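You operate a simulated robot arm through the tools that you are given. There is no shell and no other tool. Be economical: measure what you need, move in short steps, check, and stop when the job is done.

Carry out the task below with a simulated two-armed robot. There is one attempt and no reset: what you move stays moved.

Task
Set the rollers to the wide tube's size and lift it on with both hands.
Fine: blue slide knob before the lift; lever at HOLD till the tube is down; then red plate against its end, lever to RUN.

It is judged by the outcome, as a careful person would: the job done as asked, and still so three seconds after it is handed in. It fails if anything else is knocked over, pushed out of place, dropped, spilled or broken.

Robot
Two 7-joint arms with two-finger parallel grippers on one trunk, on a base that drives. Base frame: it is fixed to the floor where the robot stands at the start and does not move with it; the origin is under the middle of the robot, x ahead of it, y to its left, z up. Readings come in mm, degrees, newtons and seconds.
The left shoulder is at the start at [70, 163, 995], the right one opposite. Places, roughly: rollers [900, 400, 600]; black stand lever [600, 100, 600]. Payload 3.43 kg a hand.
Tool frame (each hand has its own): the origin (TCP) lies between the finger pads and is the grasp point; the fingertips stand 34 mm ahead of it; z points along the fingers, y is the line along which they close. Largest opening 128 mm; finger width 24, thickness 12; the body of the gripper, 48 by 130 mm, starts 96 mm behind the TCP.
Orientation is that of the tool frame in the base frame, as a unit quaternion [w, x, y, z]. With the fingers straight down and closing along the base's y, the tool's x points along the base's -x, its y along +y and its z along -z.

Tools
- The arms move only by the tool move_arm. It takes "left_steps", "right_steps" or both (then of equal length, played together; a hand with none holds still); each is a list of rows, each a list of 7 numbers: the shift along the tool's x, y, z in mm, then the turn, a rotation vector about the tool's x, y, z in rad, then the finger opening in mm, from 0 to 128. In form: [[dx, dy, dz, wx, wy, wz, gripper], ...]. A call has 1 to 8 rows; each row is the pose to reach, as a shift and turn from the pose commanded when the call began, along the tool's axes at that moment. A row lasts 0.2 s, in which the tool goes at most 50 mm and 8.6 degrees; a call with a longer step from one row to the next is refused whole, and so is a gripper value outside its range. Where a pose cannot be reached the arm comes as near as it can. A force on the tool above 90 N (or 10 N above the force at the start of the call, whichever is more), or a blocked arm, ends the call early, and 0.2 s more pass. Each finger travels about 153 mm/s and halts on what it meets, pressing with about 37 N; the grip force reading is that of the motor and also rises with nothing between the fingers. The clock runs only during rows and for 0.2 s after the last one: add rows that repeat a pose to give the fingers time. It gives the time, the measured TCP pose, the force on the tool (base axes), the opening and the grip force at its end, in the units of the frame above (readings bear some noise), and new pictures: "show" is both (left out), scene, wrist or none (wrist: the cameras of the hands that moved).
- Cameras (640 x 400 px; columns grow to the right, rows downward): "scene" is now at [136.8, 20.5, 1223]; the picture's right is [0.21, -0.98, 0.00], its down [-0.56, -0.12, -0.82] and it looks along [0.81, 0.17, -0.57] (base axes); focal length 252 px, centre (320, 200). "left" rides on the left gripper at [76, 11, -160] in its tool frame; the picture's right is [-0.15, 0.99, 0.00], its down [-0.88, -0.13, -0.46] and it looks along [-0.45, -0.07, 0.89] (tool axes); focal length 234 px, centre (320, 200). "right" rides on the right gripper at [76, -11, -160] in its tool frame; the picture's right is [0.15, 0.99, 0.00], its down [-0.88, 0.13, -0.46] and it looks along [-0.45, 0.07, 0.89] (tool axes); focal length 234 px, centre (320, 200). There is no depth. A picture from a camera that has moved, and an enlarged one, comes with that camera's place and axes in the base frame and with its lens.
- move_column(by): slides the trunk up (or, below 0, down) by that many mm; the arms and the scene camera ride with it, the base frame stays. It gives what a move gives, with no picture.
- drive_base(legs): drives the robot by 1 to 6 legs, each [ahead, left, turn to the left] in mm, mm and degrees, along the robot's own axes; the way and the turn of a leg run together, so that a leg with both is an arc; at most 1500 mm and 180 degrees a leg. The arms and the cameras ride along, it lands a little off, and it stops where it bumps. It gives what a move gives, and a new picture of the scene camera.
- turn_head(pan, tilt): turns the head with the scene camera to pan (to the left, within 86 degrees either way) and tilt (down, from -29 to 69), counted from straight ahead of the robot. It gives what a move gives, and a new picture of the scene camera.
- enlarge(camera, box): a new picture of the part [left, top, right, bottom] of that camera's present view, enlarged. No time passes.
- job_done(): hands the job in; it is judged then, once.

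Work in short steps. Places have to be worked out from the pictures, the camera data and where the tool is seen: move nearer, look again, correct. Check each grasp and each placing, and mend what went wrong. You have 120 turns and 170 pictures in all, those below and enlarged ones among them. Open the grippers and draw the arms clear of the work before you hand the job in, unless the task says otherwise; then end with one line.

The tools are called as name(argument=value, ...) on one line, values as JSON. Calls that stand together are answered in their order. move_arm: Moves the arms, as the interface text tells. Its arguments: {"type":"object","properties":{"left_steps":{"type":"array","items":{"type":"array","items":{"type":"number"}}},"right_steps":{"type":"array","items":{"type":"array","items":{"type":"number"}}},"show":{"type":"string","enum":["both","scene","wrist","none"]}},"required":[]} The other tools are called the same way: move_column (by) slides the trunk up or down; drive_base (legs) drives the base; turn_head (pan, tilt) turns the head that bears the scene camera; enlarge (camera, box) takes an enlarged picture of a part of a camera's view; job_done () hands the job in.

At the start:

```text
time: 0.0
left_tool_pos: [548.8, 405.4, 896.5]
left_tool_rot: [0.0, 0.0, 1.0, -0.001]
left_ft_force: [-0.6, 0.2, -0.6]
left_width: 128.0
left_gripper_force: 0.0
right_tool_pos: [703.3, -157.0, 945.7]
right_tool_rot: [0.0, 0.0, 1.0, 0.0]
right_ft_force: [0.6, -0.9, -0.3]
right_width: 128.0
right_gripper_force: 0.0
trunk travel left (down, up): [-475.0, 465.0]
robot x, y, heading: [-0.1, 2.4, 0.2]
head pan, tilt: [12.0, 34.6]
```

scene: 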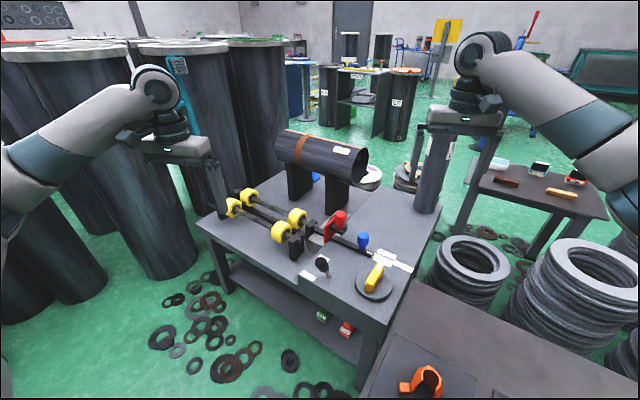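
right: 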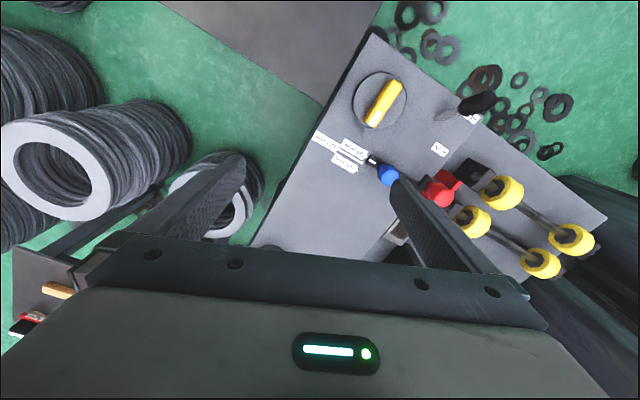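
left: 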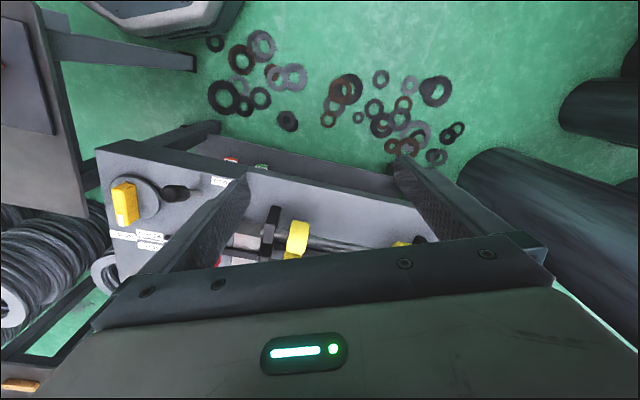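

The scene shows a table with rollers, the tube on two stands, a blue knob with labels, red plate, black lever and yellow knob. I look closer at the labels and parts.

enlarge(camera="scene", box=[200, 120, 440, 320])

enlarge(camera="right", box=[280, 60, 520, 210])

enlarge(camera="left", box=[90, 140, 330, 290])

```text
2.00 times, centred on (320, 220) of scene
camera zoom: at [136.8, 20.5, 1223.0], right [0.21, -0.98, 0.0], down [-0.56, -0.12, -0.82], along [0.81, 0.17, -0.57], focal length 503 px, centre (320, 160)
```

zoom: 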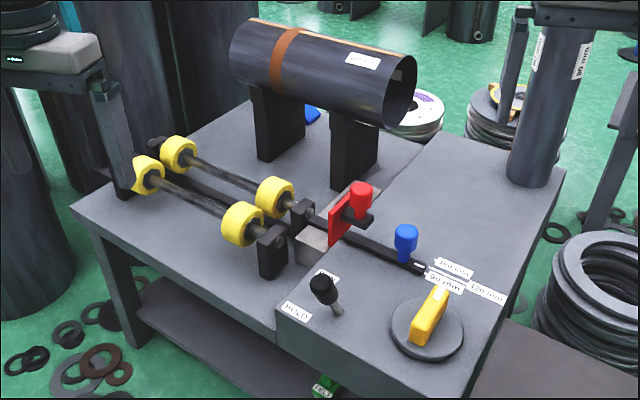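

```text
2.67 times, centred on (400, 135) of right
camera zoom: at [628.5, -167.9, 1104.7], right [-0.15, 0.99, 0.0], down [0.88, 0.13, 0.46], along [0.45, 0.07, -0.89], focal length 624 px, centre (107, 373)
```

zoom: 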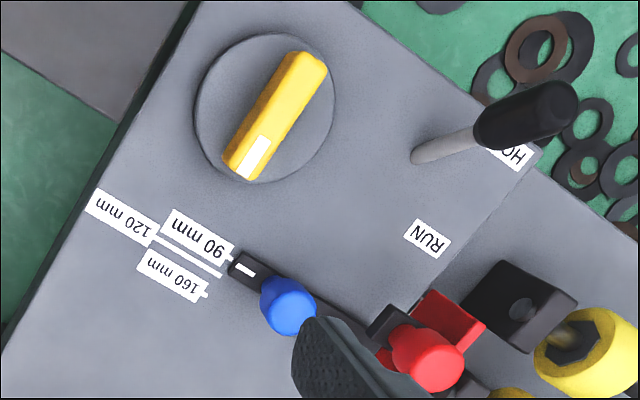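

```text
2.67 times, centred on (210, 215) of left
camera zoom: at [472.7, 418.3, 1055.1], right [0.15, 0.99, 0.0], down [0.88, -0.13, 0.46], along [0.45, -0.07, -0.89], focal length 624 px, centre (613, 160)
```

zoom: 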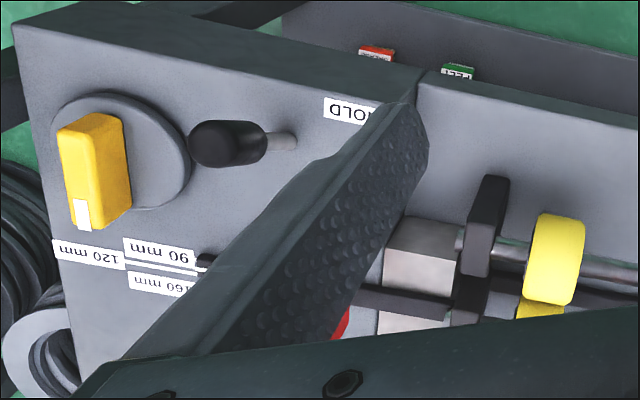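

I need the tube's label and the slide labels up close.

enlarge(camera="scene", box=[310, 135, 390, 185])

enlarge(camera="scene", box=[350, 230, 430, 280])

enlarge(camera="scene", box=[410, 120, 490, 170])

enlarge(camera="right", box=[300, 110, 420, 185])

```text
8.00 times, centred on (350, 160) of scene
camera zoom: at [136.8, 20.5, 1223.0], right [0.21, -0.98, 0.0], down [-0.56, -0.12, -0.82], along [0.81, 0.17, -0.57], focal length 2012 px, centre (80, 520)
```

zoom: 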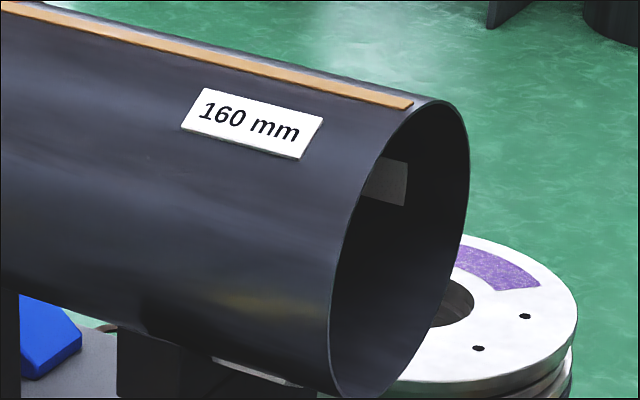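

```text
8.00 times, centred on (390, 255) of scene
camera zoom: at [136.8, 20.5, 1223.0], right [0.21, -0.98, 0.0], down [-0.56, -0.12, -0.82], along [0.81, 0.17, -0.57], focal length 2012 px, centre (-240, -240)
```

zoom: 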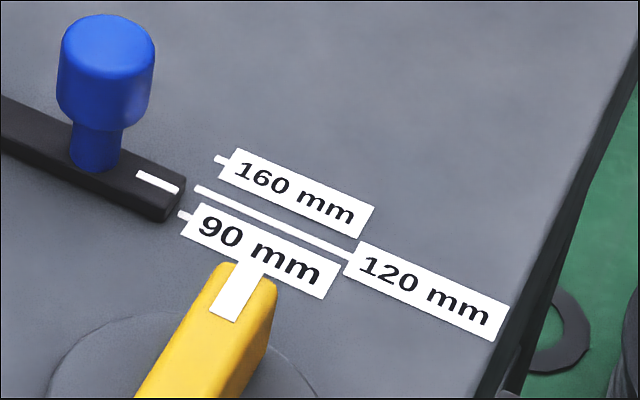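

```text
8.00 times, centred on (450, 145) of scene
camera zoom: at [136.8, 20.5, 1223.0], right [0.21, -0.98, 0.0], down [-0.56, -0.12, -0.82], along [0.81, 0.17, -0.57], focal length 2012 px, centre (-720, 640)
```

zoom: 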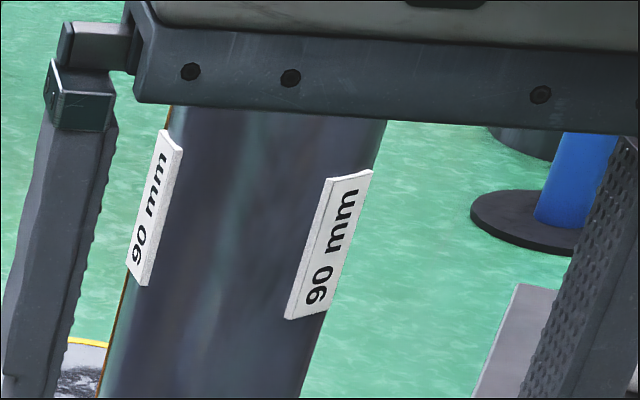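

```text
5.33 times, centred on (360, 148) of right
camera zoom: at [628.5, -167.9, 1104.7], right [-0.15, 0.99, 0.0], down [0.88, 0.13, 0.46], along [0.45, 0.07, -0.89], focal length 1249 px, centre (107, 480)
```

zoom: 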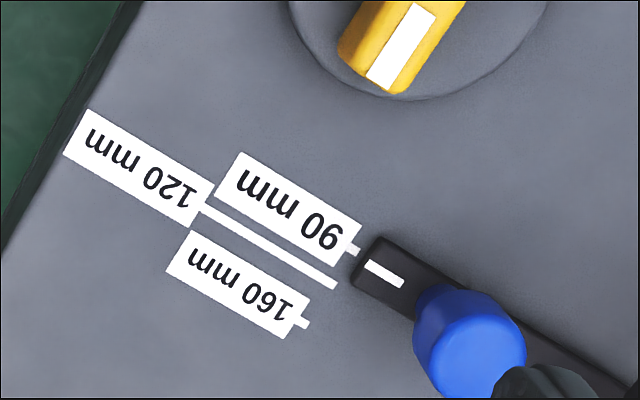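

Geometry so far: the station is yawed about -20°, slide pointer sits at 90 (must go ~39 mm back to 160), lever leans to HOLD already. The tube says 160 mm. I'd like to stand squarely in front of the rollers, so I check the floor first.

turn_head(pan=45, tilt=60)

turn_head(pan=20, tilt=25)

```text
time: 1.0
left_tool_pos: [549.5, 405.8, 896.6]
left_tool_rot: [0.0, 0.0, 1.0, -0.001]
left_ft_force: [0.5, 0.2, 0.1]
left_width: 128.3
left_gripper_force: 0.1
right_tool_pos: [704.8, -156.0, 945.1]
right_tool_rot: [0.0, 0.0, 1.0, 0.0]
right_ft_force: [-0.5, -0.8, -0.5]
right_width: 127.9
right_gripper_force: 0.0
trunk travel left (down, up): [-475.0, 465.0]
robot x, y, heading: [-0.1, 0.7, 0.1]
head pan, tilt: [45.0, 60.0]
camera scene: at [97.6, 49.2, 1188.0], right [0.71, -0.71, 0.0], down [-0.61, -0.61, -0.5], along [0.35, 0.35, -0.87], focal length 252 px, centre (320, 200)
```

scene: 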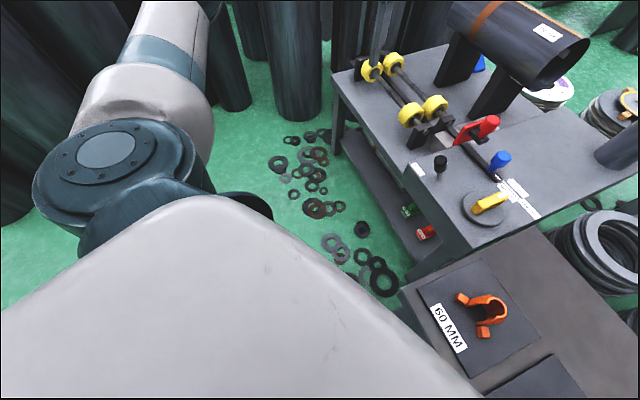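

```text
time: 2.0
left_tool_pos: [549.3, 405.9, 896.3]
left_tool_rot: [0.0, 0.0, 1.0, 0.0]
left_ft_force: [-0.3, 0.4, -0.2]
left_width: 128.1
left_gripper_force: 0.1
right_tool_pos: [704.1, -157.6, 945.7]
right_tool_rot: [0.0, 0.0, 1.0, 0.0]
right_ft_force: [0.4, 0.9, 0.3]
right_width: 127.7
right_gripper_force: 0.1
trunk travel left (down, up): [-475.0, 465.0]
robot x, y, heading: [2.3, 0.7, 0.3]
head pan, tilt: [20.0, 25.0]
camera scene: at [137.0, 33.7, 1238.0], right [0.34, -0.94, 0.0], down [-0.4, -0.15, -0.91], along [0.85, 0.31, -0.42], focal length 252 px, centre (320, 200)
```

scene: 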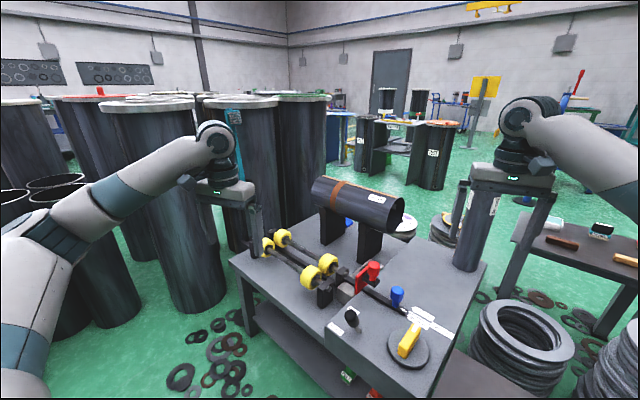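

Washers lie on the floor near the table front, and I want to know how large my base is. I look straight down to judge it.

turn_head(pan=15, tilt=69)

```text
time: 3.1
left_tool_pos: [548.4, 405.8, 896.4]
left_tool_rot: [0.001, 0.0, 1.0, 0.0]
left_ft_force: [-0.7, -0.1, -0.4]
left_width: 128.1
left_gripper_force: 0.0
right_tool_pos: [705.8, -156.6, 944.6]
right_tool_rot: [-0.001, 0.001, 1.0, -0.001]
right_ft_force: [-0.2, 0.3, 0.2]
right_width: 128.2
right_gripper_force: 0.1
trunk travel left (down, up): [-475.0, 465.0]
robot x, y, heading: [5.8, 3.2, -0.0]
head pan, tilt: [15.0, 68.8]
camera scene: at [104.5, 16.6, 1178.7], right [0.26, -0.97, 0.0], down [-0.9, -0.24, -0.36], along [0.35, 0.09, -0.93], focal length 252 px, centre (320, 200)
```

scene: 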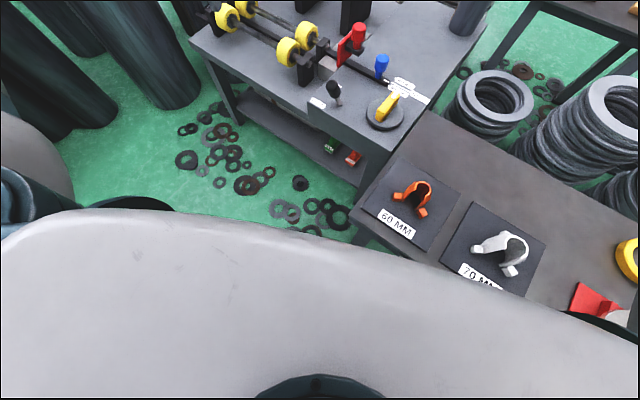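

The base itself isn't visible. I turn 20° to face the station squarely, then slide left to stand before the rollers while keeping back from the table.

drive_base(legs=[[0, 0, -20], [0, 300, 0]])

turn_head(pan=0, tilt=35)

```text
time: 6.2
left_tool_pos: [756.4, 475.8, 896.1]
left_tool_rot: [0.001, 0.173, 0.985, 0.0]
left_ft_force: [0.0, 0.5, -0.5]
left_width: 128.1
left_gripper_force: 0.0
right_tool_pos: [710.7, -105.7, 945.0]
right_tool_rot: [0.0, 0.173, 0.985, -0.001]
right_ft_force: [-0.1, 0.1, -0.4]
right_width: 127.7
right_gripper_force: 0.0
trunk travel left (down, up): [-475.0, 465.0]
robot x, y, heading: [96.4, 279.1, -20.2]
head pan, tilt: [15.0, 68.8]
camera scene: at [205.2, 261.7, 1178.6], right [-0.09, -1.0, 0.0], down [-0.93, 0.08, -0.36], along [0.36, -0.03, -0.93], focal length 252 px, centre (320, 200)
```

scene: 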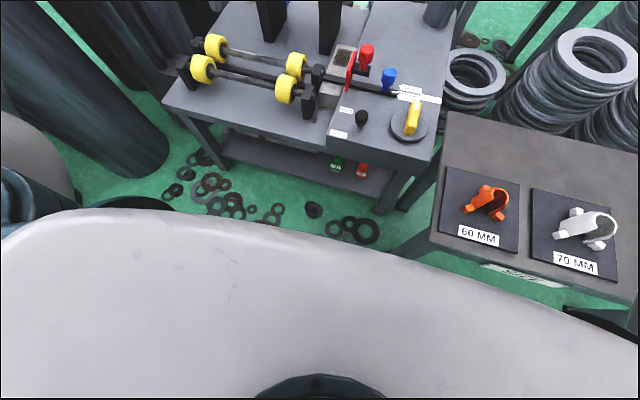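

```text
time: 7.2
left_tool_pos: [756.4, 476.4, 896.5]
left_tool_rot: [0.0, 0.173, 0.985, 0.0]
left_ft_force: [0.1, 0.6, -0.1]
left_width: 127.8
left_gripper_force: 0.0
right_tool_pos: [709.5, -106.1, 946.3]
right_tool_rot: [0.0, 0.173, 0.985, 0.0]
right_ft_force: [-0.5, -0.1, -0.1]
right_width: 128.1
right_gripper_force: 0.0
trunk travel left (down, up): [-475.0, 465.0]
robot x, y, heading: [103.3, 280.0, -19.9]
head pan, tilt: [0.0, 35.0]
camera scene: at [232.1, 236.0, 1222.2], right [-0.34, -0.94, 0.0], down [-0.54, 0.2, -0.82], along [0.77, -0.28, -0.57], focal length 252 px, centre (320, 200)
```

scene: 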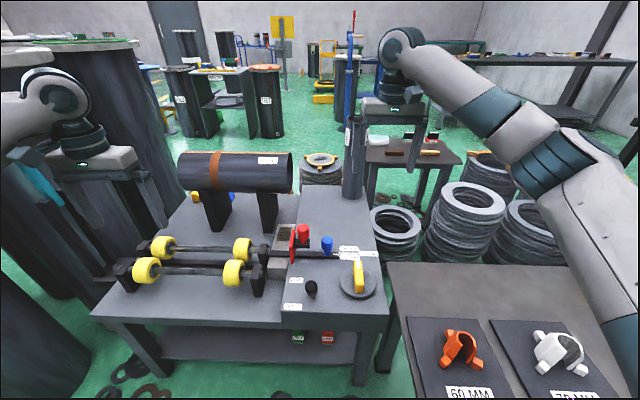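

Square to the station now. Before sliding further left, I check the left arm's clearance to the barrels.

turn_head(pan=60, tilt=35)

```text
time: 8.5
left_tool_pos: [755.3, 475.5, 896.3]
left_tool_rot: [0.0, 0.173, 0.985, 0.0]
left_ft_force: [-0.6, -0.1, 0.5]
left_width: 128.0
left_gripper_force: 0.1
right_tool_pos: [710.1, -106.6, 946.4]
right_tool_rot: [0.001, 0.173, 0.985, 0.0]
right_ft_force: [0.5, 0.5, -0.6]
right_width: 127.9
right_gripper_force: 0.1
trunk travel left (down, up): [-475.0, 465.0]
robot x, y, heading: [103.7, 283.3, -20.2]
head pan, tilt: [60.0, 35.0]
camera scene: at [216.6, 322.5, 1222.3], right [0.64, -0.77, 0.0], down [-0.44, -0.37, -0.82], along [0.63, 0.53, -0.57], focal length 252 px, centre (320, 200)
```

scene: 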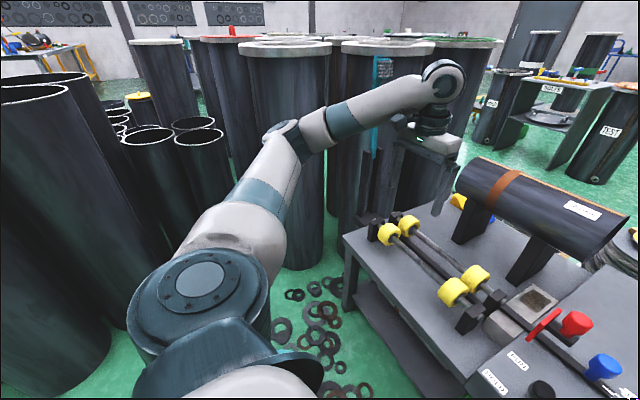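

Clearance to the barrels is about 25 cm after the move; I slide left 330.

drive_base(legs=[[0, 320, 0]])

turn_head(pan=-5, tilt=35)

```text
time: 10.7
left_tool_pos: [868.8, 776.7, 895.5]
left_tool_rot: [-0.001, 0.175, 0.985, 0.0]
left_ft_force: [-0.7, -0.2, 0.3]
left_width: 128.3
left_gripper_force: 0.0
right_tool_pos: [819.5, 195.4, 946.3]
right_tool_rot: [0.001, 0.175, 0.985, -0.001]
right_ft_force: [0.0, -0.1, -0.1]
right_width: 128.2
right_gripper_force: 0.0
trunk travel left (down, up): [-475.0, 465.0]
robot x, y, heading: [214.2, 585.6, -20.2]
head pan, tilt: [60.0, 35.0]
camera scene: at [328.4, 627.0, 1222.2], right [0.64, -0.77, 0.0], down [-0.44, -0.37, -0.82], along [0.63, 0.52, -0.57], focal length 252 px, centre (320, 200)
```

scene: 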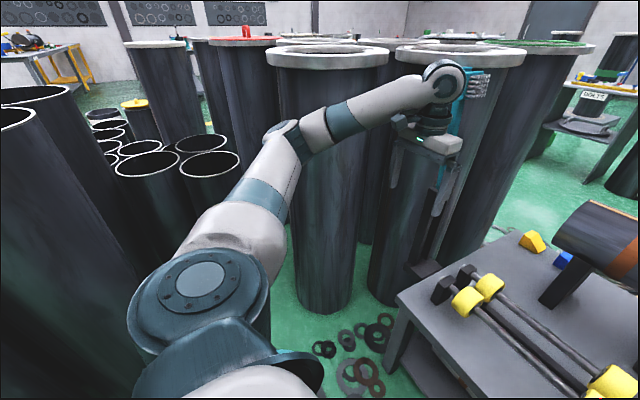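

```text
time: 12.0
left_tool_pos: [869.0, 775.7, 896.7]
left_tool_rot: [0.0, 0.176, 0.984, 0.001]
left_ft_force: [0.2, 1.5, 0.1]
left_width: 128.0
left_gripper_force: 0.0
right_tool_pos: [819.4, 194.7, 944.4]
right_tool_rot: [0.0, 0.175, 0.984, 0.0]
right_ft_force: [1.1, 0.7, 0.1]
right_width: 128.0
right_gripper_force: 0.1
trunk travel left (down, up): [-475.0, 465.0]
robot x, y, heading: [215.0, 587.4, -20.2]
head pan, tilt: [-5.0, 35.0]
camera scene: at [340.1, 532.6, 1222.3], right [-0.43, -0.9, 0.0], down [-0.52, 0.24, -0.82], along [0.74, -0.35, -0.57], focal length 252 px, centre (320, 200)
```

scene: 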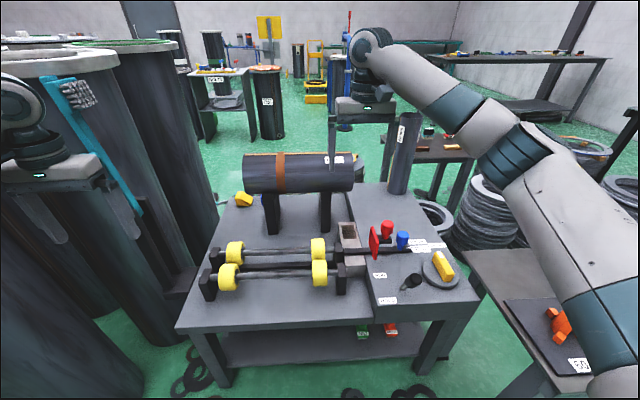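

Now in front of the station. I enlarge the work area to refine positions of the tube, rollers, knob and plate.

enlarge(camera="scene", box=[190, 140, 350, 240])

enlarge(camera="scene", box=[310, 210, 470, 310])

enlarge(camera="scene", box=[190, 210, 350, 310])

```text
4.00 times, centred on (270, 190) of scene
camera zoom: at [340.1, 532.6, 1222.3], right [-0.43, -0.9, 0.0], down [-0.52, 0.24, -0.82], along [0.74, -0.35, -0.57], focal length 1006 px, centre (520, 240)
```

zoom: 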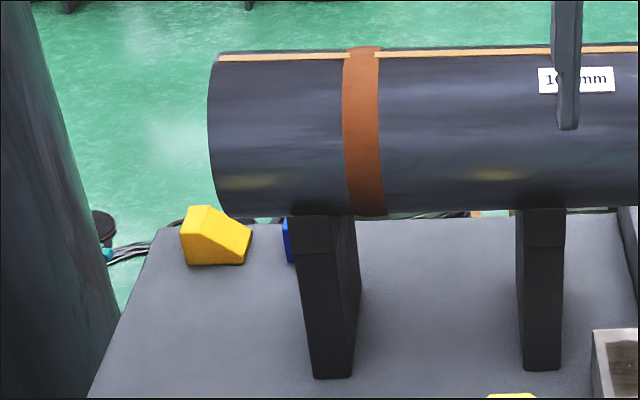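

```text
4.00 times, centred on (390, 260) of scene
camera zoom: at [340.1, 532.6, 1222.3], right [-0.43, -0.9, 0.0], down [-0.52, 0.24, -0.82], along [0.74, -0.35, -0.57], focal length 1006 px, centre (40, -40)
```

zoom: 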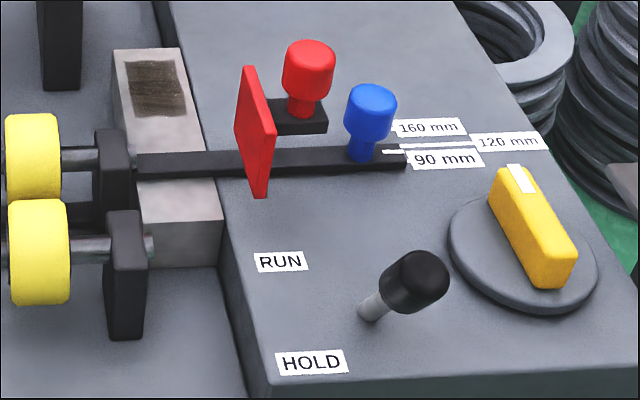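

```text
4.00 times, centred on (270, 260) of scene
camera zoom: at [340.1, 532.6, 1222.3], right [-0.43, -0.9, 0.0], down [-0.52, 0.24, -0.82], along [0.74, -0.35, -0.57], focal length 1006 px, centre (520, -40)
```

zoom: 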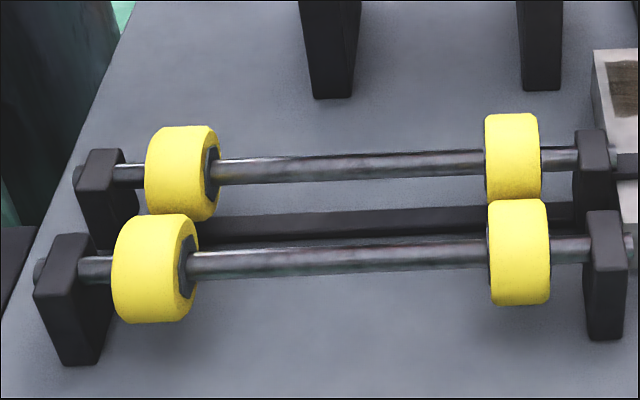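

enlarge(camera="scene", box=[385, 225, 449, 265])

```text
10.00 times, centred on (417, 245) of scene
camera zoom: at [340.1, 532.6, 1222.3], right [-0.43, -0.9, 0.0], down [-0.52, 0.24, -0.82], along [0.74, -0.35, -0.57], focal length 2516 px, centre (-650, -250)
```

zoom: 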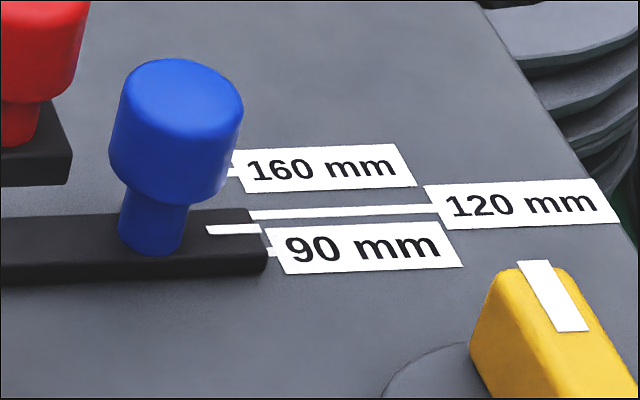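

Estimates in the station frame: blue knob at base (789, 10), top z≈641; red knob near it at top z≈720, so I should close along the slide direction with the hand turned 90°. I bring the right hand over the blue knob while turning.

move_arm(right_steps=[[-4, -23, 10, 0, 0, -0.148, 100], [-8, -46, 20, 0, 0, -0.296, 100], [-12, -69, 30, 0, 0, -0.444, 100], [-17, -92, 40, 0, 0, -0.592, 100], [-21, -115, 50, 0, 0, -0.74, 100], [-25, -138, 60, 0, 0, -0.888, 100], [-30, -161, 70, 0, 0, -1.036, 100], [-34, -184, 80, 0, 0, -1.184, 100]], show="none")

```text
time: 13.8
left_tool_pos: [867.9, 775.7, 896.9]
left_tool_rot: [0.0, 0.177, 0.984, 0.001]
left_ft_force: [-0.5, -0.6, 0.3]
left_width: 128.0
left_gripper_force: 0.0
right_tool_pos: [785.9, 7.8, 864.6]
right_tool_rot: [0.0, -0.405, 0.915, 0.0]
right_ft_force: [-0.3, -0.1, -0.9]
right_width: 100.0
right_gripper_force: 0.1
trunk travel left (down, up): [-475.0, 465.0]
robot x, y, heading: [209.8, 584.6, -20.4]
head pan, tilt: [-5.0, 35.0]
```

The hand is above the knob; I finish the turn and look through the wrist camera.

move_arm(right_steps=[[0, 0, 0, 0, 0, -0.13, 100], [0, 0, 30, 0, 0, -0.26, 100], [0, 0, 60, 0, 0, -0.387, 100]])

```text
time: 14.6
left_tool_pos: [869.3, 775.4, 895.8]
left_tool_rot: [0.0, 0.177, 0.984, 0.0]
left_ft_force: [0.4, -0.6, -0.2]
left_width: 127.7
left_gripper_force: 0.0
right_tool_pos: [786.5, 10.2, 804.6]
right_tool_rot: [0.0, -0.571, 0.821, 0.0]
right_ft_force: [-0.3, -0.6, 0.3]
right_width: 99.9
right_gripper_force: 0.0
trunk travel left (down, up): [-475.0, 465.0]
robot x, y, heading: [211.0, 582.5, -20.5]
head pan, tilt: [-5.0, 35.0]
camera scene: at [340.3, 532.2, 1222.3], right [-0.43, -0.9, 0.0], down [-0.52, 0.24, -0.82], along [0.74, -0.35, -0.57], focal length 252 px, centre (320, 200)
camera right: at [771.2, -64.6, 964.0], right [-0.98, 0.2, 0.0], down [0.18, 0.87, 0.46], along [0.09, 0.45, -0.89], focal length 234 px, centre (320, 200)
```

scene: 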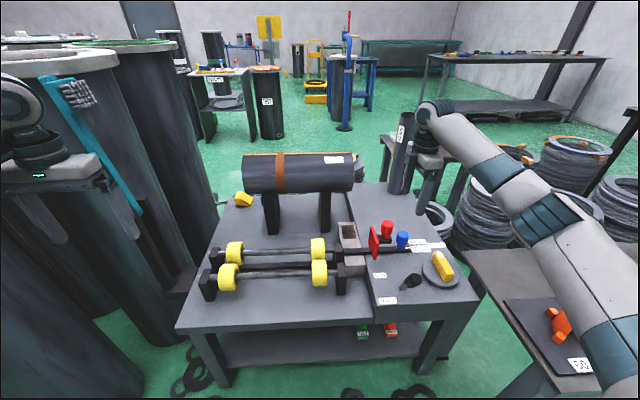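
right: 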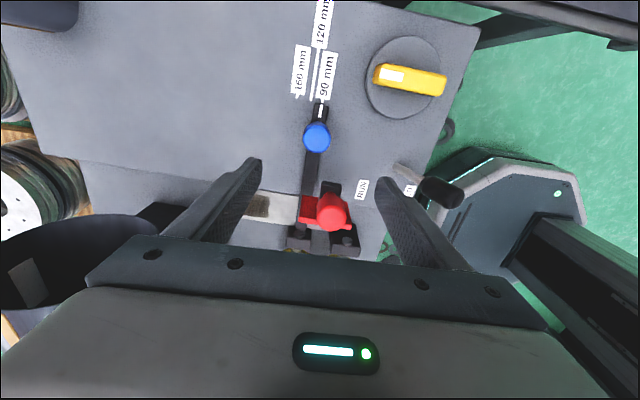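

enlarge(camera="right", box=[272, 60, 368, 160])

```text
4.00 times, centred on (320, 110) of right
camera zoom: at [771.2, -64.6, 964.0], right [-0.98, 0.2, 0.0], down [0.18, 0.87, 0.46], along [0.09, 0.45, -0.89], focal length 937 px, centre (320, 560)
```

zoom: 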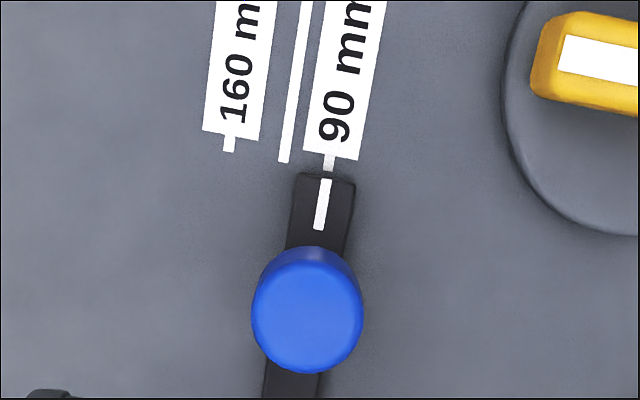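

The pointer sits exactly on 90, and the knob is within a few mm of the hand's axis. I lower around the knob with fingers open, no closing yet.

move_arm(right_steps=[[0, -3, 45, 0, 0, 0, 90], [0, -3, 90, 0, 0, 0, 80], [0, -3, 130, 0, 0, 0, 80], [0, -3, 160, 0, 0, 0, 80], [0, -3, 181, 0, 0, 0, 80]])

```text
time: 15.8
left_tool_pos: [868.3, 775.5, 896.7]
left_tool_rot: [0.0, 0.176, 0.984, 0.0]
left_ft_force: [-0.4, -0.2, -0.6]
left_width: 128.0
left_gripper_force: 0.1
right_tool_pos: [791.2, 7.2, 622.4]
right_tool_rot: [0.0, -0.572, 0.82, 0.001]
right_ft_force: [1.3, -0.2, -0.2]
right_width: 80.3
right_gripper_force: 0.2
trunk travel left (down, up): [-475.0, 465.0]
robot x, y, heading: [207.7, 587.1, -20.2]
head pan, tilt: [-5.0, 35.0]
camera scene: at [340.3, 532.2, 1222.3], right [-0.43, -0.9, 0.0], down [-0.52, 0.24, -0.82], along [0.74, -0.35, -0.57], focal length 252 px, centre (320, 200)
camera right: at [775.2, -67.3, 781.4], right [-0.98, 0.2, 0.0], down [0.18, 0.87, 0.46], along [0.09, 0.45, -0.89], focal length 234 px, centre (320, 200)
```

scene: 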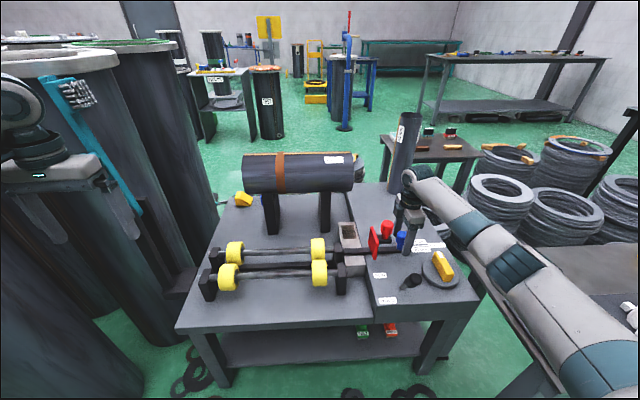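
right: 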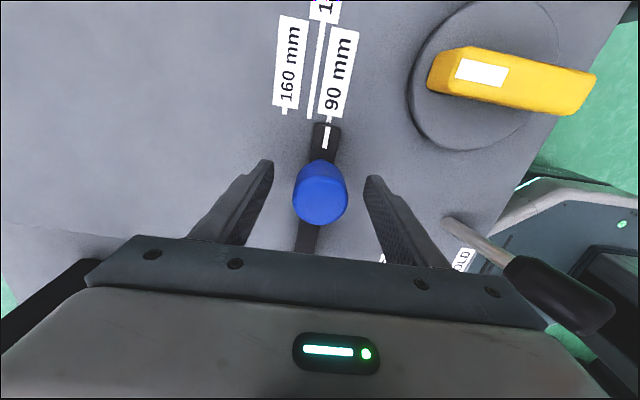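

The knob is centred between the fingers. I close on it.

move_arm(right_steps=[[0, 0, 0, 0, 0, 0, 50], [0, 0, 0, 0, 0, 0, 33], [0, 0, 0, 0, 0, 0, 30]], show="wrist")

```text
time: 16.6
left_tool_pos: [869.7, 775.8, 895.8]
left_tool_rot: [0.0, 0.176, 0.984, 0.0]
left_ft_force: [-0.1, -0.2, -0.1]
left_width: 128.2
left_gripper_force: 0.0
right_tool_pos: [789.8, 7.8, 621.2]
right_tool_rot: [0.0, -0.572, 0.82, 0.0]
right_ft_force: [1.8, -0.7, -1.2]
right_width: 39.3
right_gripper_force: 45.1
trunk travel left (down, up): [-475.0, 465.0]
robot x, y, heading: [212.3, 587.0, -20.2]
head pan, tilt: [-5.0, 35.0]
camera right: at [775.3, -67.1, 781.9], right [-0.98, 0.2, 0.0], down [0.18, 0.87, 0.46], along [0.09, 0.45, -0.89], focal length 234 px, centre (320, 200)
```

right: 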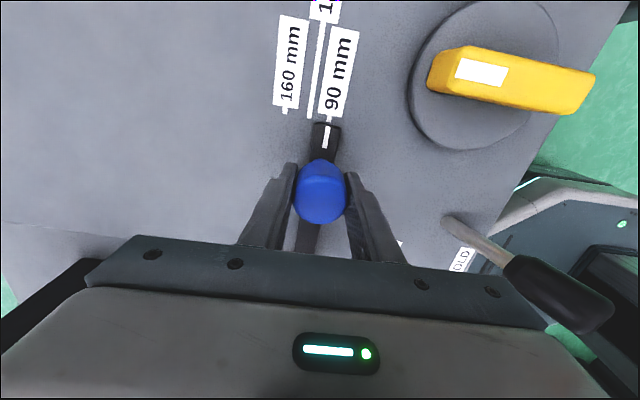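

Gripped (39 mm). I slide it away from 90 toward 160 by 38 mm and check.

move_arm(right_steps=[[0, -8, 0, 0, 0, 0, 30], [0, -16, 0, 0, 0, 0, 30], [0, -24, 0, 0, 0, 0, 30], [0, -32, 0, 0, 0, 0, 30], [0, -38, 0, 0, 0, 0, 30], [0, -38, 0, 0, 0, 0, 30]], show="wrist")

enlarge(camera="right", box=[260, 80, 380, 180])

```text
time: 18.0
left_tool_pos: [869.5, 774.9, 896.5]
left_tool_rot: [0.0, 0.176, 0.984, 0.001]
left_ft_force: [0.4, 0.3, 0.2]
left_width: 127.8
left_gripper_force: 0.0
right_tool_pos: [825.1, -6.4, 622.7]
right_tool_rot: [-0.001, -0.572, 0.82, 0.0]
right_ft_force: [2.3, -6.4, -10.2]
right_width: 39.3
right_gripper_force: 44.7
trunk travel left (down, up): [-475.0, 465.0]
robot x, y, heading: [212.0, 585.2, -20.3]
head pan, tilt: [-5.0, 35.0]
camera right: at [811.4, -81.7, 781.9], right [-0.98, 0.21, 0.0], down [0.18, 0.87, 0.45], along [0.09, 0.45, -0.89], focal length 234 px, centre (320, 200)
```

right: 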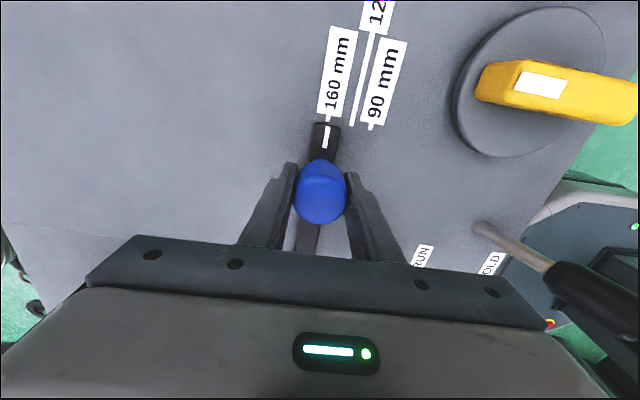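

```text
4.00 times, centred on (320, 130) of right
camera zoom: at [811.4, -81.7, 781.9], right [-0.98, 0.21, 0.0], down [0.18, 0.87, 0.45], along [0.09, 0.45, -0.89], focal length 937 px, centre (320, 480)
```

zoom: 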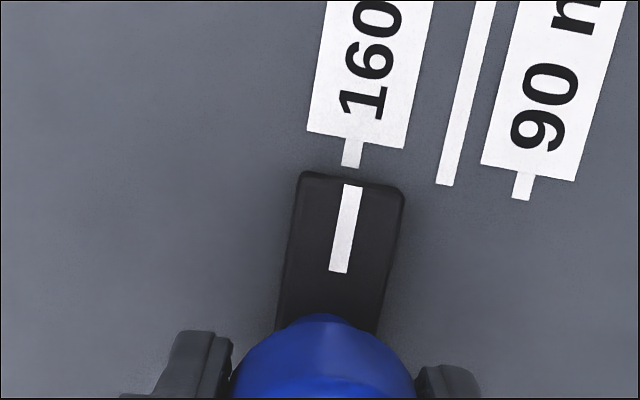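

Pointer is within about 1 mm of the 160 tick. I nudge 0.8 mm further, then release.

move_arm(right_steps=[[0, -0.8, 0, 0, 0, 0, 30], [0, -0.8, 0, 0, 0, 0, 30], [0, -0.8, 0, 0, 0, 0, 60], [0, -0.8, 0, 0, 0, 0, 80], [0, -0.8, 0, 0, 0, 0, 80]], show="none")

enlarge(camera="right", box=[260, 80, 380, 180])

```text
time: 19.2
left_tool_pos: [868.4, 776.1, 895.2]
left_tool_rot: [0.0, 0.176, 0.984, 0.001]
left_ft_force: [-0.3, 0.2, -1.1]
left_width: 128.0
left_gripper_force: 0.1
right_tool_pos: [826.7, -6.8, 624.8]
right_tool_rot: [0.0, -0.572, 0.82, 0.0]
right_ft_force: [0.8, -0.2, 0.3]
right_width: 80.2
right_gripper_force: 0.0
trunk travel left (down, up): [-475.0, 465.0]
robot x, y, heading: [215.6, 586.3, -20.2]
head pan, tilt: [-5.0, 35.0]
```

```text
4.00 times, centred on (320, 130) of right
camera zoom: at [811.2, -81.0, 783.1], right [-0.98, 0.2, 0.0], down [0.18, 0.87, 0.46], along [0.09, 0.45, -0.89], focal length 937 px, centre (320, 480)
```

zoom: 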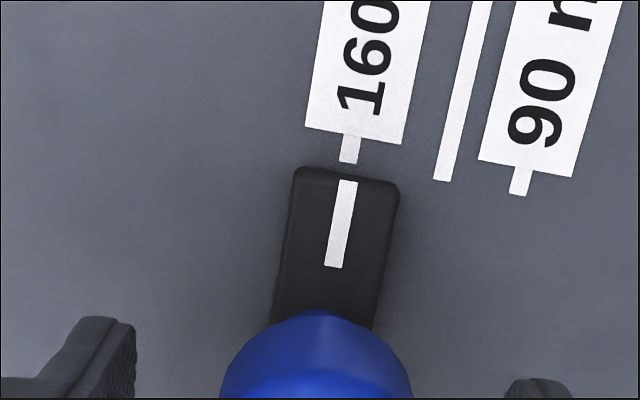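

The pointer lies on the 160 tick. I raise the right hand clear and turn it back to prepare for the tube.

move_arm(right_steps=[[0, 0, -45, 0, 0, 0, 100], [0, 0, -90, 0, 0, 0, 100], [0, 0, -135, 0, 0, 0, 100], [0, 0, -180, 0, 0, 0, 100], [0, 10, -225, 0, 0, 0.145, 100], [0, 20, -260, 0, 0, 0.29, 100], [0, 30, -290, 0, 0, 0.435, 100], [0, 40, -290, 0, 0, 0.58, 100]], show="scene")

enlarge(camera="scene", box=[230, 130, 390, 230])

enlarge(camera="scene", box=[190, 210, 350, 310])

```text
time: 21.0
left_tool_pos: [868.2, 776.0, 897.7]
left_tool_rot: [-0.001, 0.177, 0.984, 0.001]
left_ft_force: [0.3, -0.2, -0.3]
left_width: 128.1
left_gripper_force: 0.0
right_tool_pos: [787.1, 10.0, 913.7]
right_tool_rot: [0.001, -0.312, 0.95, 0.0]
right_ft_force: [0.2, 0.1, 0.7]
right_width: 99.9
right_gripper_force: 0.1
trunk travel left (down, up): [-475.0, 465.0]
robot x, y, heading: [215.2, 584.6, -20.2]
head pan, tilt: [-5.0, 35.0]
camera scene: at [340.0, 531.8, 1222.2], right [-0.43, -0.9, 0.0], down [-0.52, 0.25, -0.82], along [0.74, -0.35, -0.57], focal length 252 px, centre (320, 200)
```

scene: 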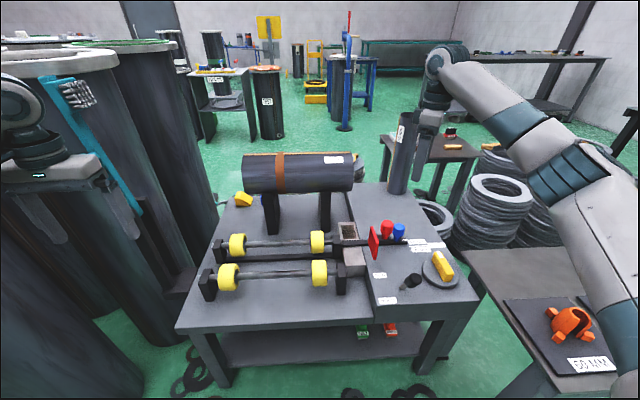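

```text
4.00 times, centred on (310, 180) of scene
camera zoom: at [340.0, 531.8, 1222.2], right [-0.43, -0.9, 0.0], down [-0.52, 0.25, -0.82], along [0.74, -0.35, -0.57], focal length 1006 px, centre (360, 280)
```

zoom: 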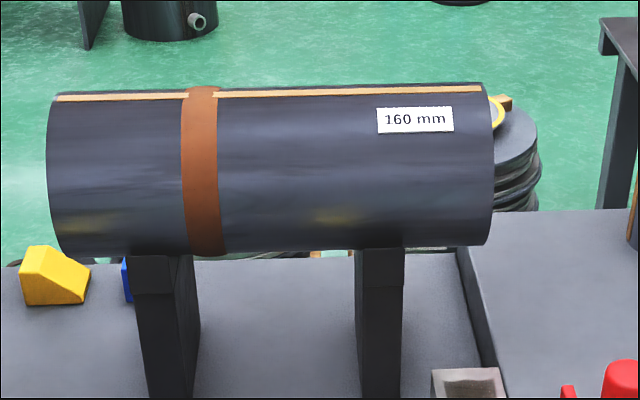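

```text
4.00 times, centred on (270, 260) of scene
camera zoom: at [340.0, 531.8, 1222.2], right [-0.43, -0.9, 0.0], down [-0.52, 0.25, -0.82], along [0.74, -0.35, -0.57], focal length 1006 px, centre (520, -40)
```

zoom: 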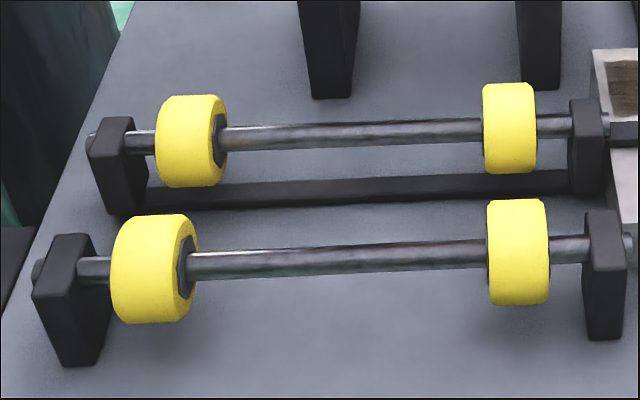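

Refined triangulation: station yaw ≈22.5°, tube top z≈830 from base (1082,58) to (1233,420), length ≈395; rollers' mid at station X≈688, Y≈738, top of lower tabletop z≈480. I square up the heading and move slightly closer to the tube.

drive_base(legs=[[50, 42, -2.3]])

```text
time: 22.0
left_tool_pos: [939.0, 768.8, 895.2]
left_tool_rot: [-0.001, 0.196, 0.981, 0.0]
left_ft_force: [-0.1, -0.7, -0.4]
left_width: 128.2
left_gripper_force: 0.0
right_tool_pos: [826.4, 8.3, 913.4]
right_tool_rot: [-0.001, -0.293, 0.956, 0.0]
right_ft_force: [0.4, -0.5, -0.2]
right_width: 99.7
right_gripper_force: 0.1
trunk travel left (down, up): [-475.0, 465.0]
robot x, y, heading: [276.2, 605.2, -22.8]
head pan, tilt: [-5.0, 35.0]
camera scene: at [401.6, 547.7, 1222.1], right [-0.46, -0.89, 0.0], down [-0.51, 0.27, -0.82], along [0.72, -0.38, -0.57], focal length 252 px, centre (320, 200)
```

scene: 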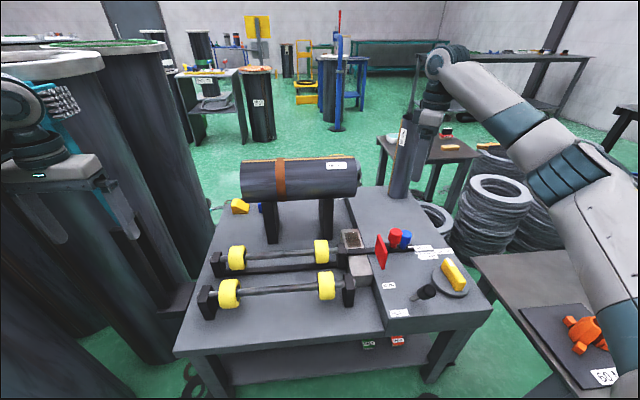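

Robot now squarely at station (24, 665). I swing both hands toward the tube's ends: fingers turning horizontal, closing vertical, staying above and outside the tube.

move_arm(left_steps=[[-39, -16, -3, 0.0913, -0.0426, -0.0426, 100], [-78, -33, -5, 0.1826, -0.0851, -0.0851, 90], [-117, -49, -8, 0.274, -0.1277, -0.1277, 80], [-156, -65, -10, 0.3653, -0.1703, -0.1703, 70], [-196, -82, -13, 0.4566, -0.2128, -0.2128, 60], [-235, -98, -15, 0.5479, -0.2554, -0.2554, 60], [-274, -115, -18, 0.6392, -0.2979, -0.2979, 60], [-313, -131, -20, 0.7305, -0.3405, -0.3405, 60]], right_steps=[[-15, -8, 0, -0.0661, -0.0887, 0.0887, 90], [-30, -16, 0, -0.1321, -0.1774, 0.1774, 80], [-45, -24, 0, -0.1982, -0.2661, 0.2661, 70], [-60, -32, 0, -0.2643, -0.3548, 0.3548, 60], [-75, -40, 0, -0.3303, -0.4434, 0.4434, 60], [-90, -48, 0, -0.3964, -0.5321, 0.5321, 60], [-105, -56, 0, -0.4624, -0.6208, 0.6208, 60], [-121, -64, 0, -0.5285, -0.7095, 0.7095, 60]], show="scene")

```text
time: 22.6
left_tool_pos: [972.3, 734.7, 901.0]
left_tool_rot: [0.008, 0.16, 0.985, -0.062]
left_ft_force: [-26.3, 6.7, 5.0]
left_width: 88.4
left_gripper_force: 0.0
right_tool_pos: [848.5, 12.3, 916.0]
right_tool_rot: [0.045, -0.233, 0.969, 0.061]
right_ft_force: [0.4, -0.8, -0.8]
right_width: 80.1
right_gripper_force: 0.1
trunk travel left (down, up): [-475.0, 465.0]
robot x, y, heading: [277.0, 607.9, -22.5]
head pan, tilt: [-5.0, 35.0]
stopped in row 2 (left hand): the force on the tool passed its limit (the readings are from after the stop); the commanded pose is now the measured one
camera scene: at [398.7, 548.8, 1222.6], right [-0.46, -0.89, 0.0], down [-0.51, 0.26, -0.82], along [0.73, -0.38, -0.57], focal length 252 px, centre (320, 200)
```

scene: 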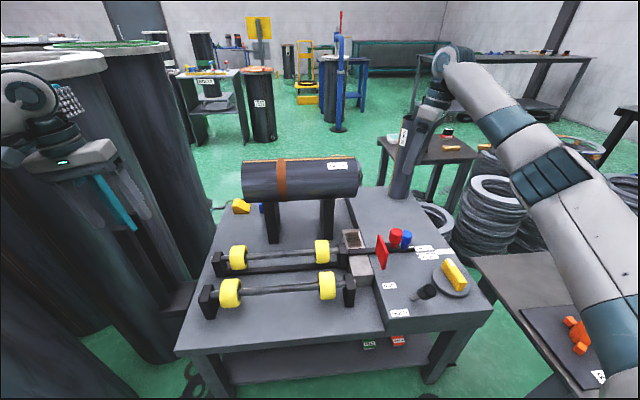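

The left hand touched something ahead of it. I look there before moving.

turn_head(pan=45, tilt=30)

enlarge(camera="left", box=[0, 0, 640, 400])

```text
time: 23.7
left_tool_pos: [971.3, 735.2, 900.7]
left_tool_rot: [0.009, 0.161, 0.985, -0.063]
left_ft_force: [-27.2, 8.5, -4.0]
left_width: 90.0
left_gripper_force: 0.1
right_tool_pos: [847.6, 11.3, 916.3]
right_tool_rot: [0.046, -0.233, 0.969, 0.061]
right_ft_force: [-0.7, -0.4, 0.4]
right_width: 80.0
right_gripper_force: 0.0
trunk travel left (down, up): [-475.0, 465.0]
robot x, y, heading: [278.5, 611.0, -22.6]
head pan, tilt: [45.0, 30.0]
camera scene: at [402.2, 624.5, 1230.4], right [0.38, -0.92, 0.0], down [-0.46, -0.19, -0.87], along [0.8, 0.33, -0.5], focal length 252 px, centre (320, 200)
```

scene: 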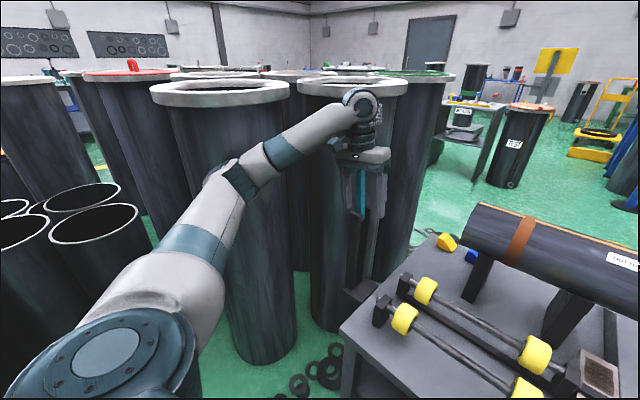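

```text
1.00 times, centred on (320, 200) of left
camera zoom: at [903.0, 789.9, 1054.0], right [0.45, 0.88, -0.11], down [0.79, -0.34, 0.5], along [0.4, -0.32, -0.86], focal length 234 px, centre (320, 200)
```

zoom: 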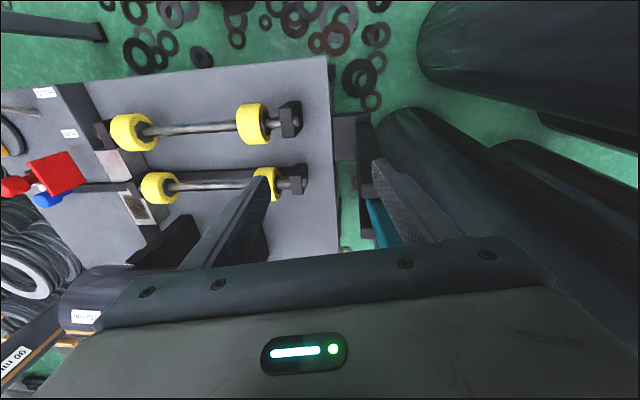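

A dark post with a teal strip stands at the table's left end, touching the left finger. I back the left hand off the way it came and look closely.

move_arm(left_steps=[[25, 4, 0, 0, 0, 0, 90], [60, 10, 0, 0, 0, 0, 90]], show="scene")

enlarge(camera="scene", box=[290, 60, 450, 340])

enlarge(camera="left", box=[0, 0, 640, 400])

```text
time: 24.3
left_tool_pos: [920.3, 762.6, 898.0]
left_tool_rot: [0.009, 0.162, 0.985, -0.063]
left_ft_force: [1.2, -0.4, -0.2]
left_width: 90.0
left_gripper_force: 0.2
right_tool_pos: [849.3, 9.4, 915.2]
right_tool_rot: [0.046, -0.233, 0.969, 0.062]
right_ft_force: [0.1, -0.5, 0.7]
right_width: 80.1
right_gripper_force: 0.1
trunk travel left (down, up): [-475.0, 465.0]
robot x, y, heading: [273.3, 604.7, -22.5]
head pan, tilt: [45.0, 30.0]
camera scene: at [405.1, 623.9, 1230.2], right [0.38, -0.92, 0.0], down [-0.46, -0.19, -0.87], along [0.8, 0.33, -0.5], focal length 252 px, centre (320, 200)
```

scene: 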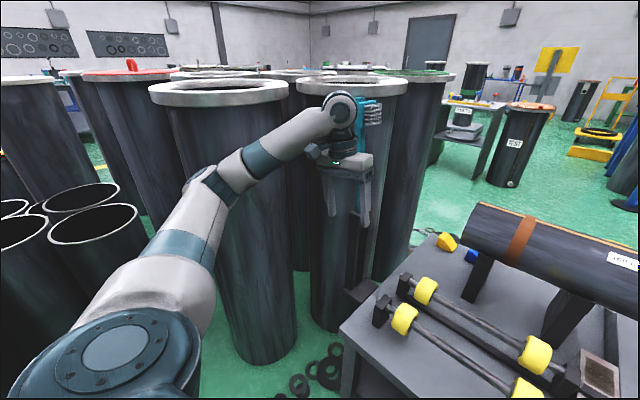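

```text
1.43 times, centred on (370, 200) of scene
camera zoom: at [405.1, 623.9, 1230.2], right [0.38, -0.92, 0.0], down [-0.46, -0.19, -0.87], along [0.8, 0.33, -0.5], focal length 359 px, centre (249, 200)
```

zoom: 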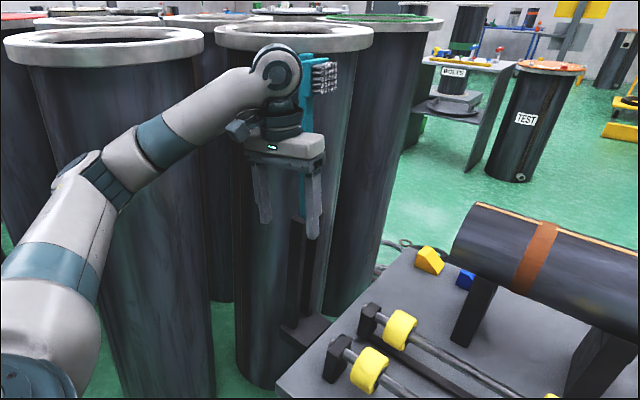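

```text
1.00 times, centred on (320, 200) of left
camera zoom: at [852.6, 817.7, 1050.8], right [0.46, 0.88, -0.12], down [0.79, -0.34, 0.5], along [0.4, -0.32, -0.86], focal length 234 px, centre (320, 200)
```

zoom: 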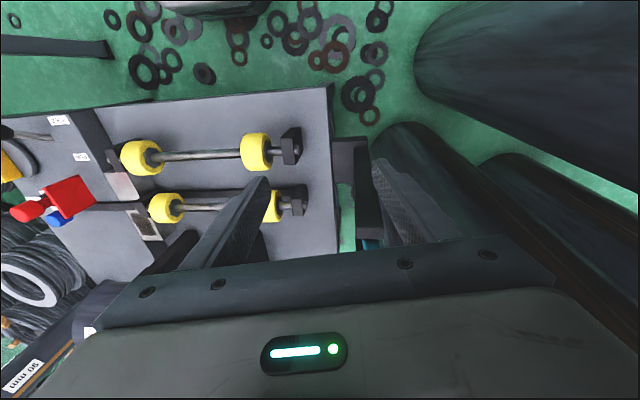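

The post (teal glove on top) stands at station X≈640–700, Y≈1060–1120, up to z≈1135; it must be avoided. The left camera also shows the base front near the washers, so I enlarge that.

enlarge(camera="left", box=[80, 0, 400, 120])

```text
2.00 times, centred on (240, 60) of left
camera zoom: at [852.6, 817.7, 1050.8], right [0.46, 0.88, -0.12], down [0.79, -0.34, 0.5], along [0.4, -0.32, -0.86], focal length 468 px, centre (480, 480)
```

zoom: 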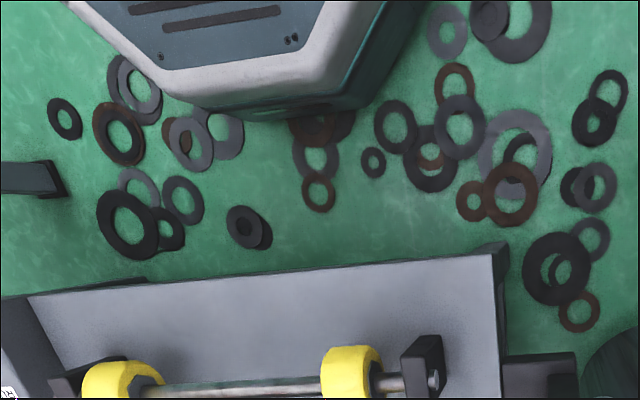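

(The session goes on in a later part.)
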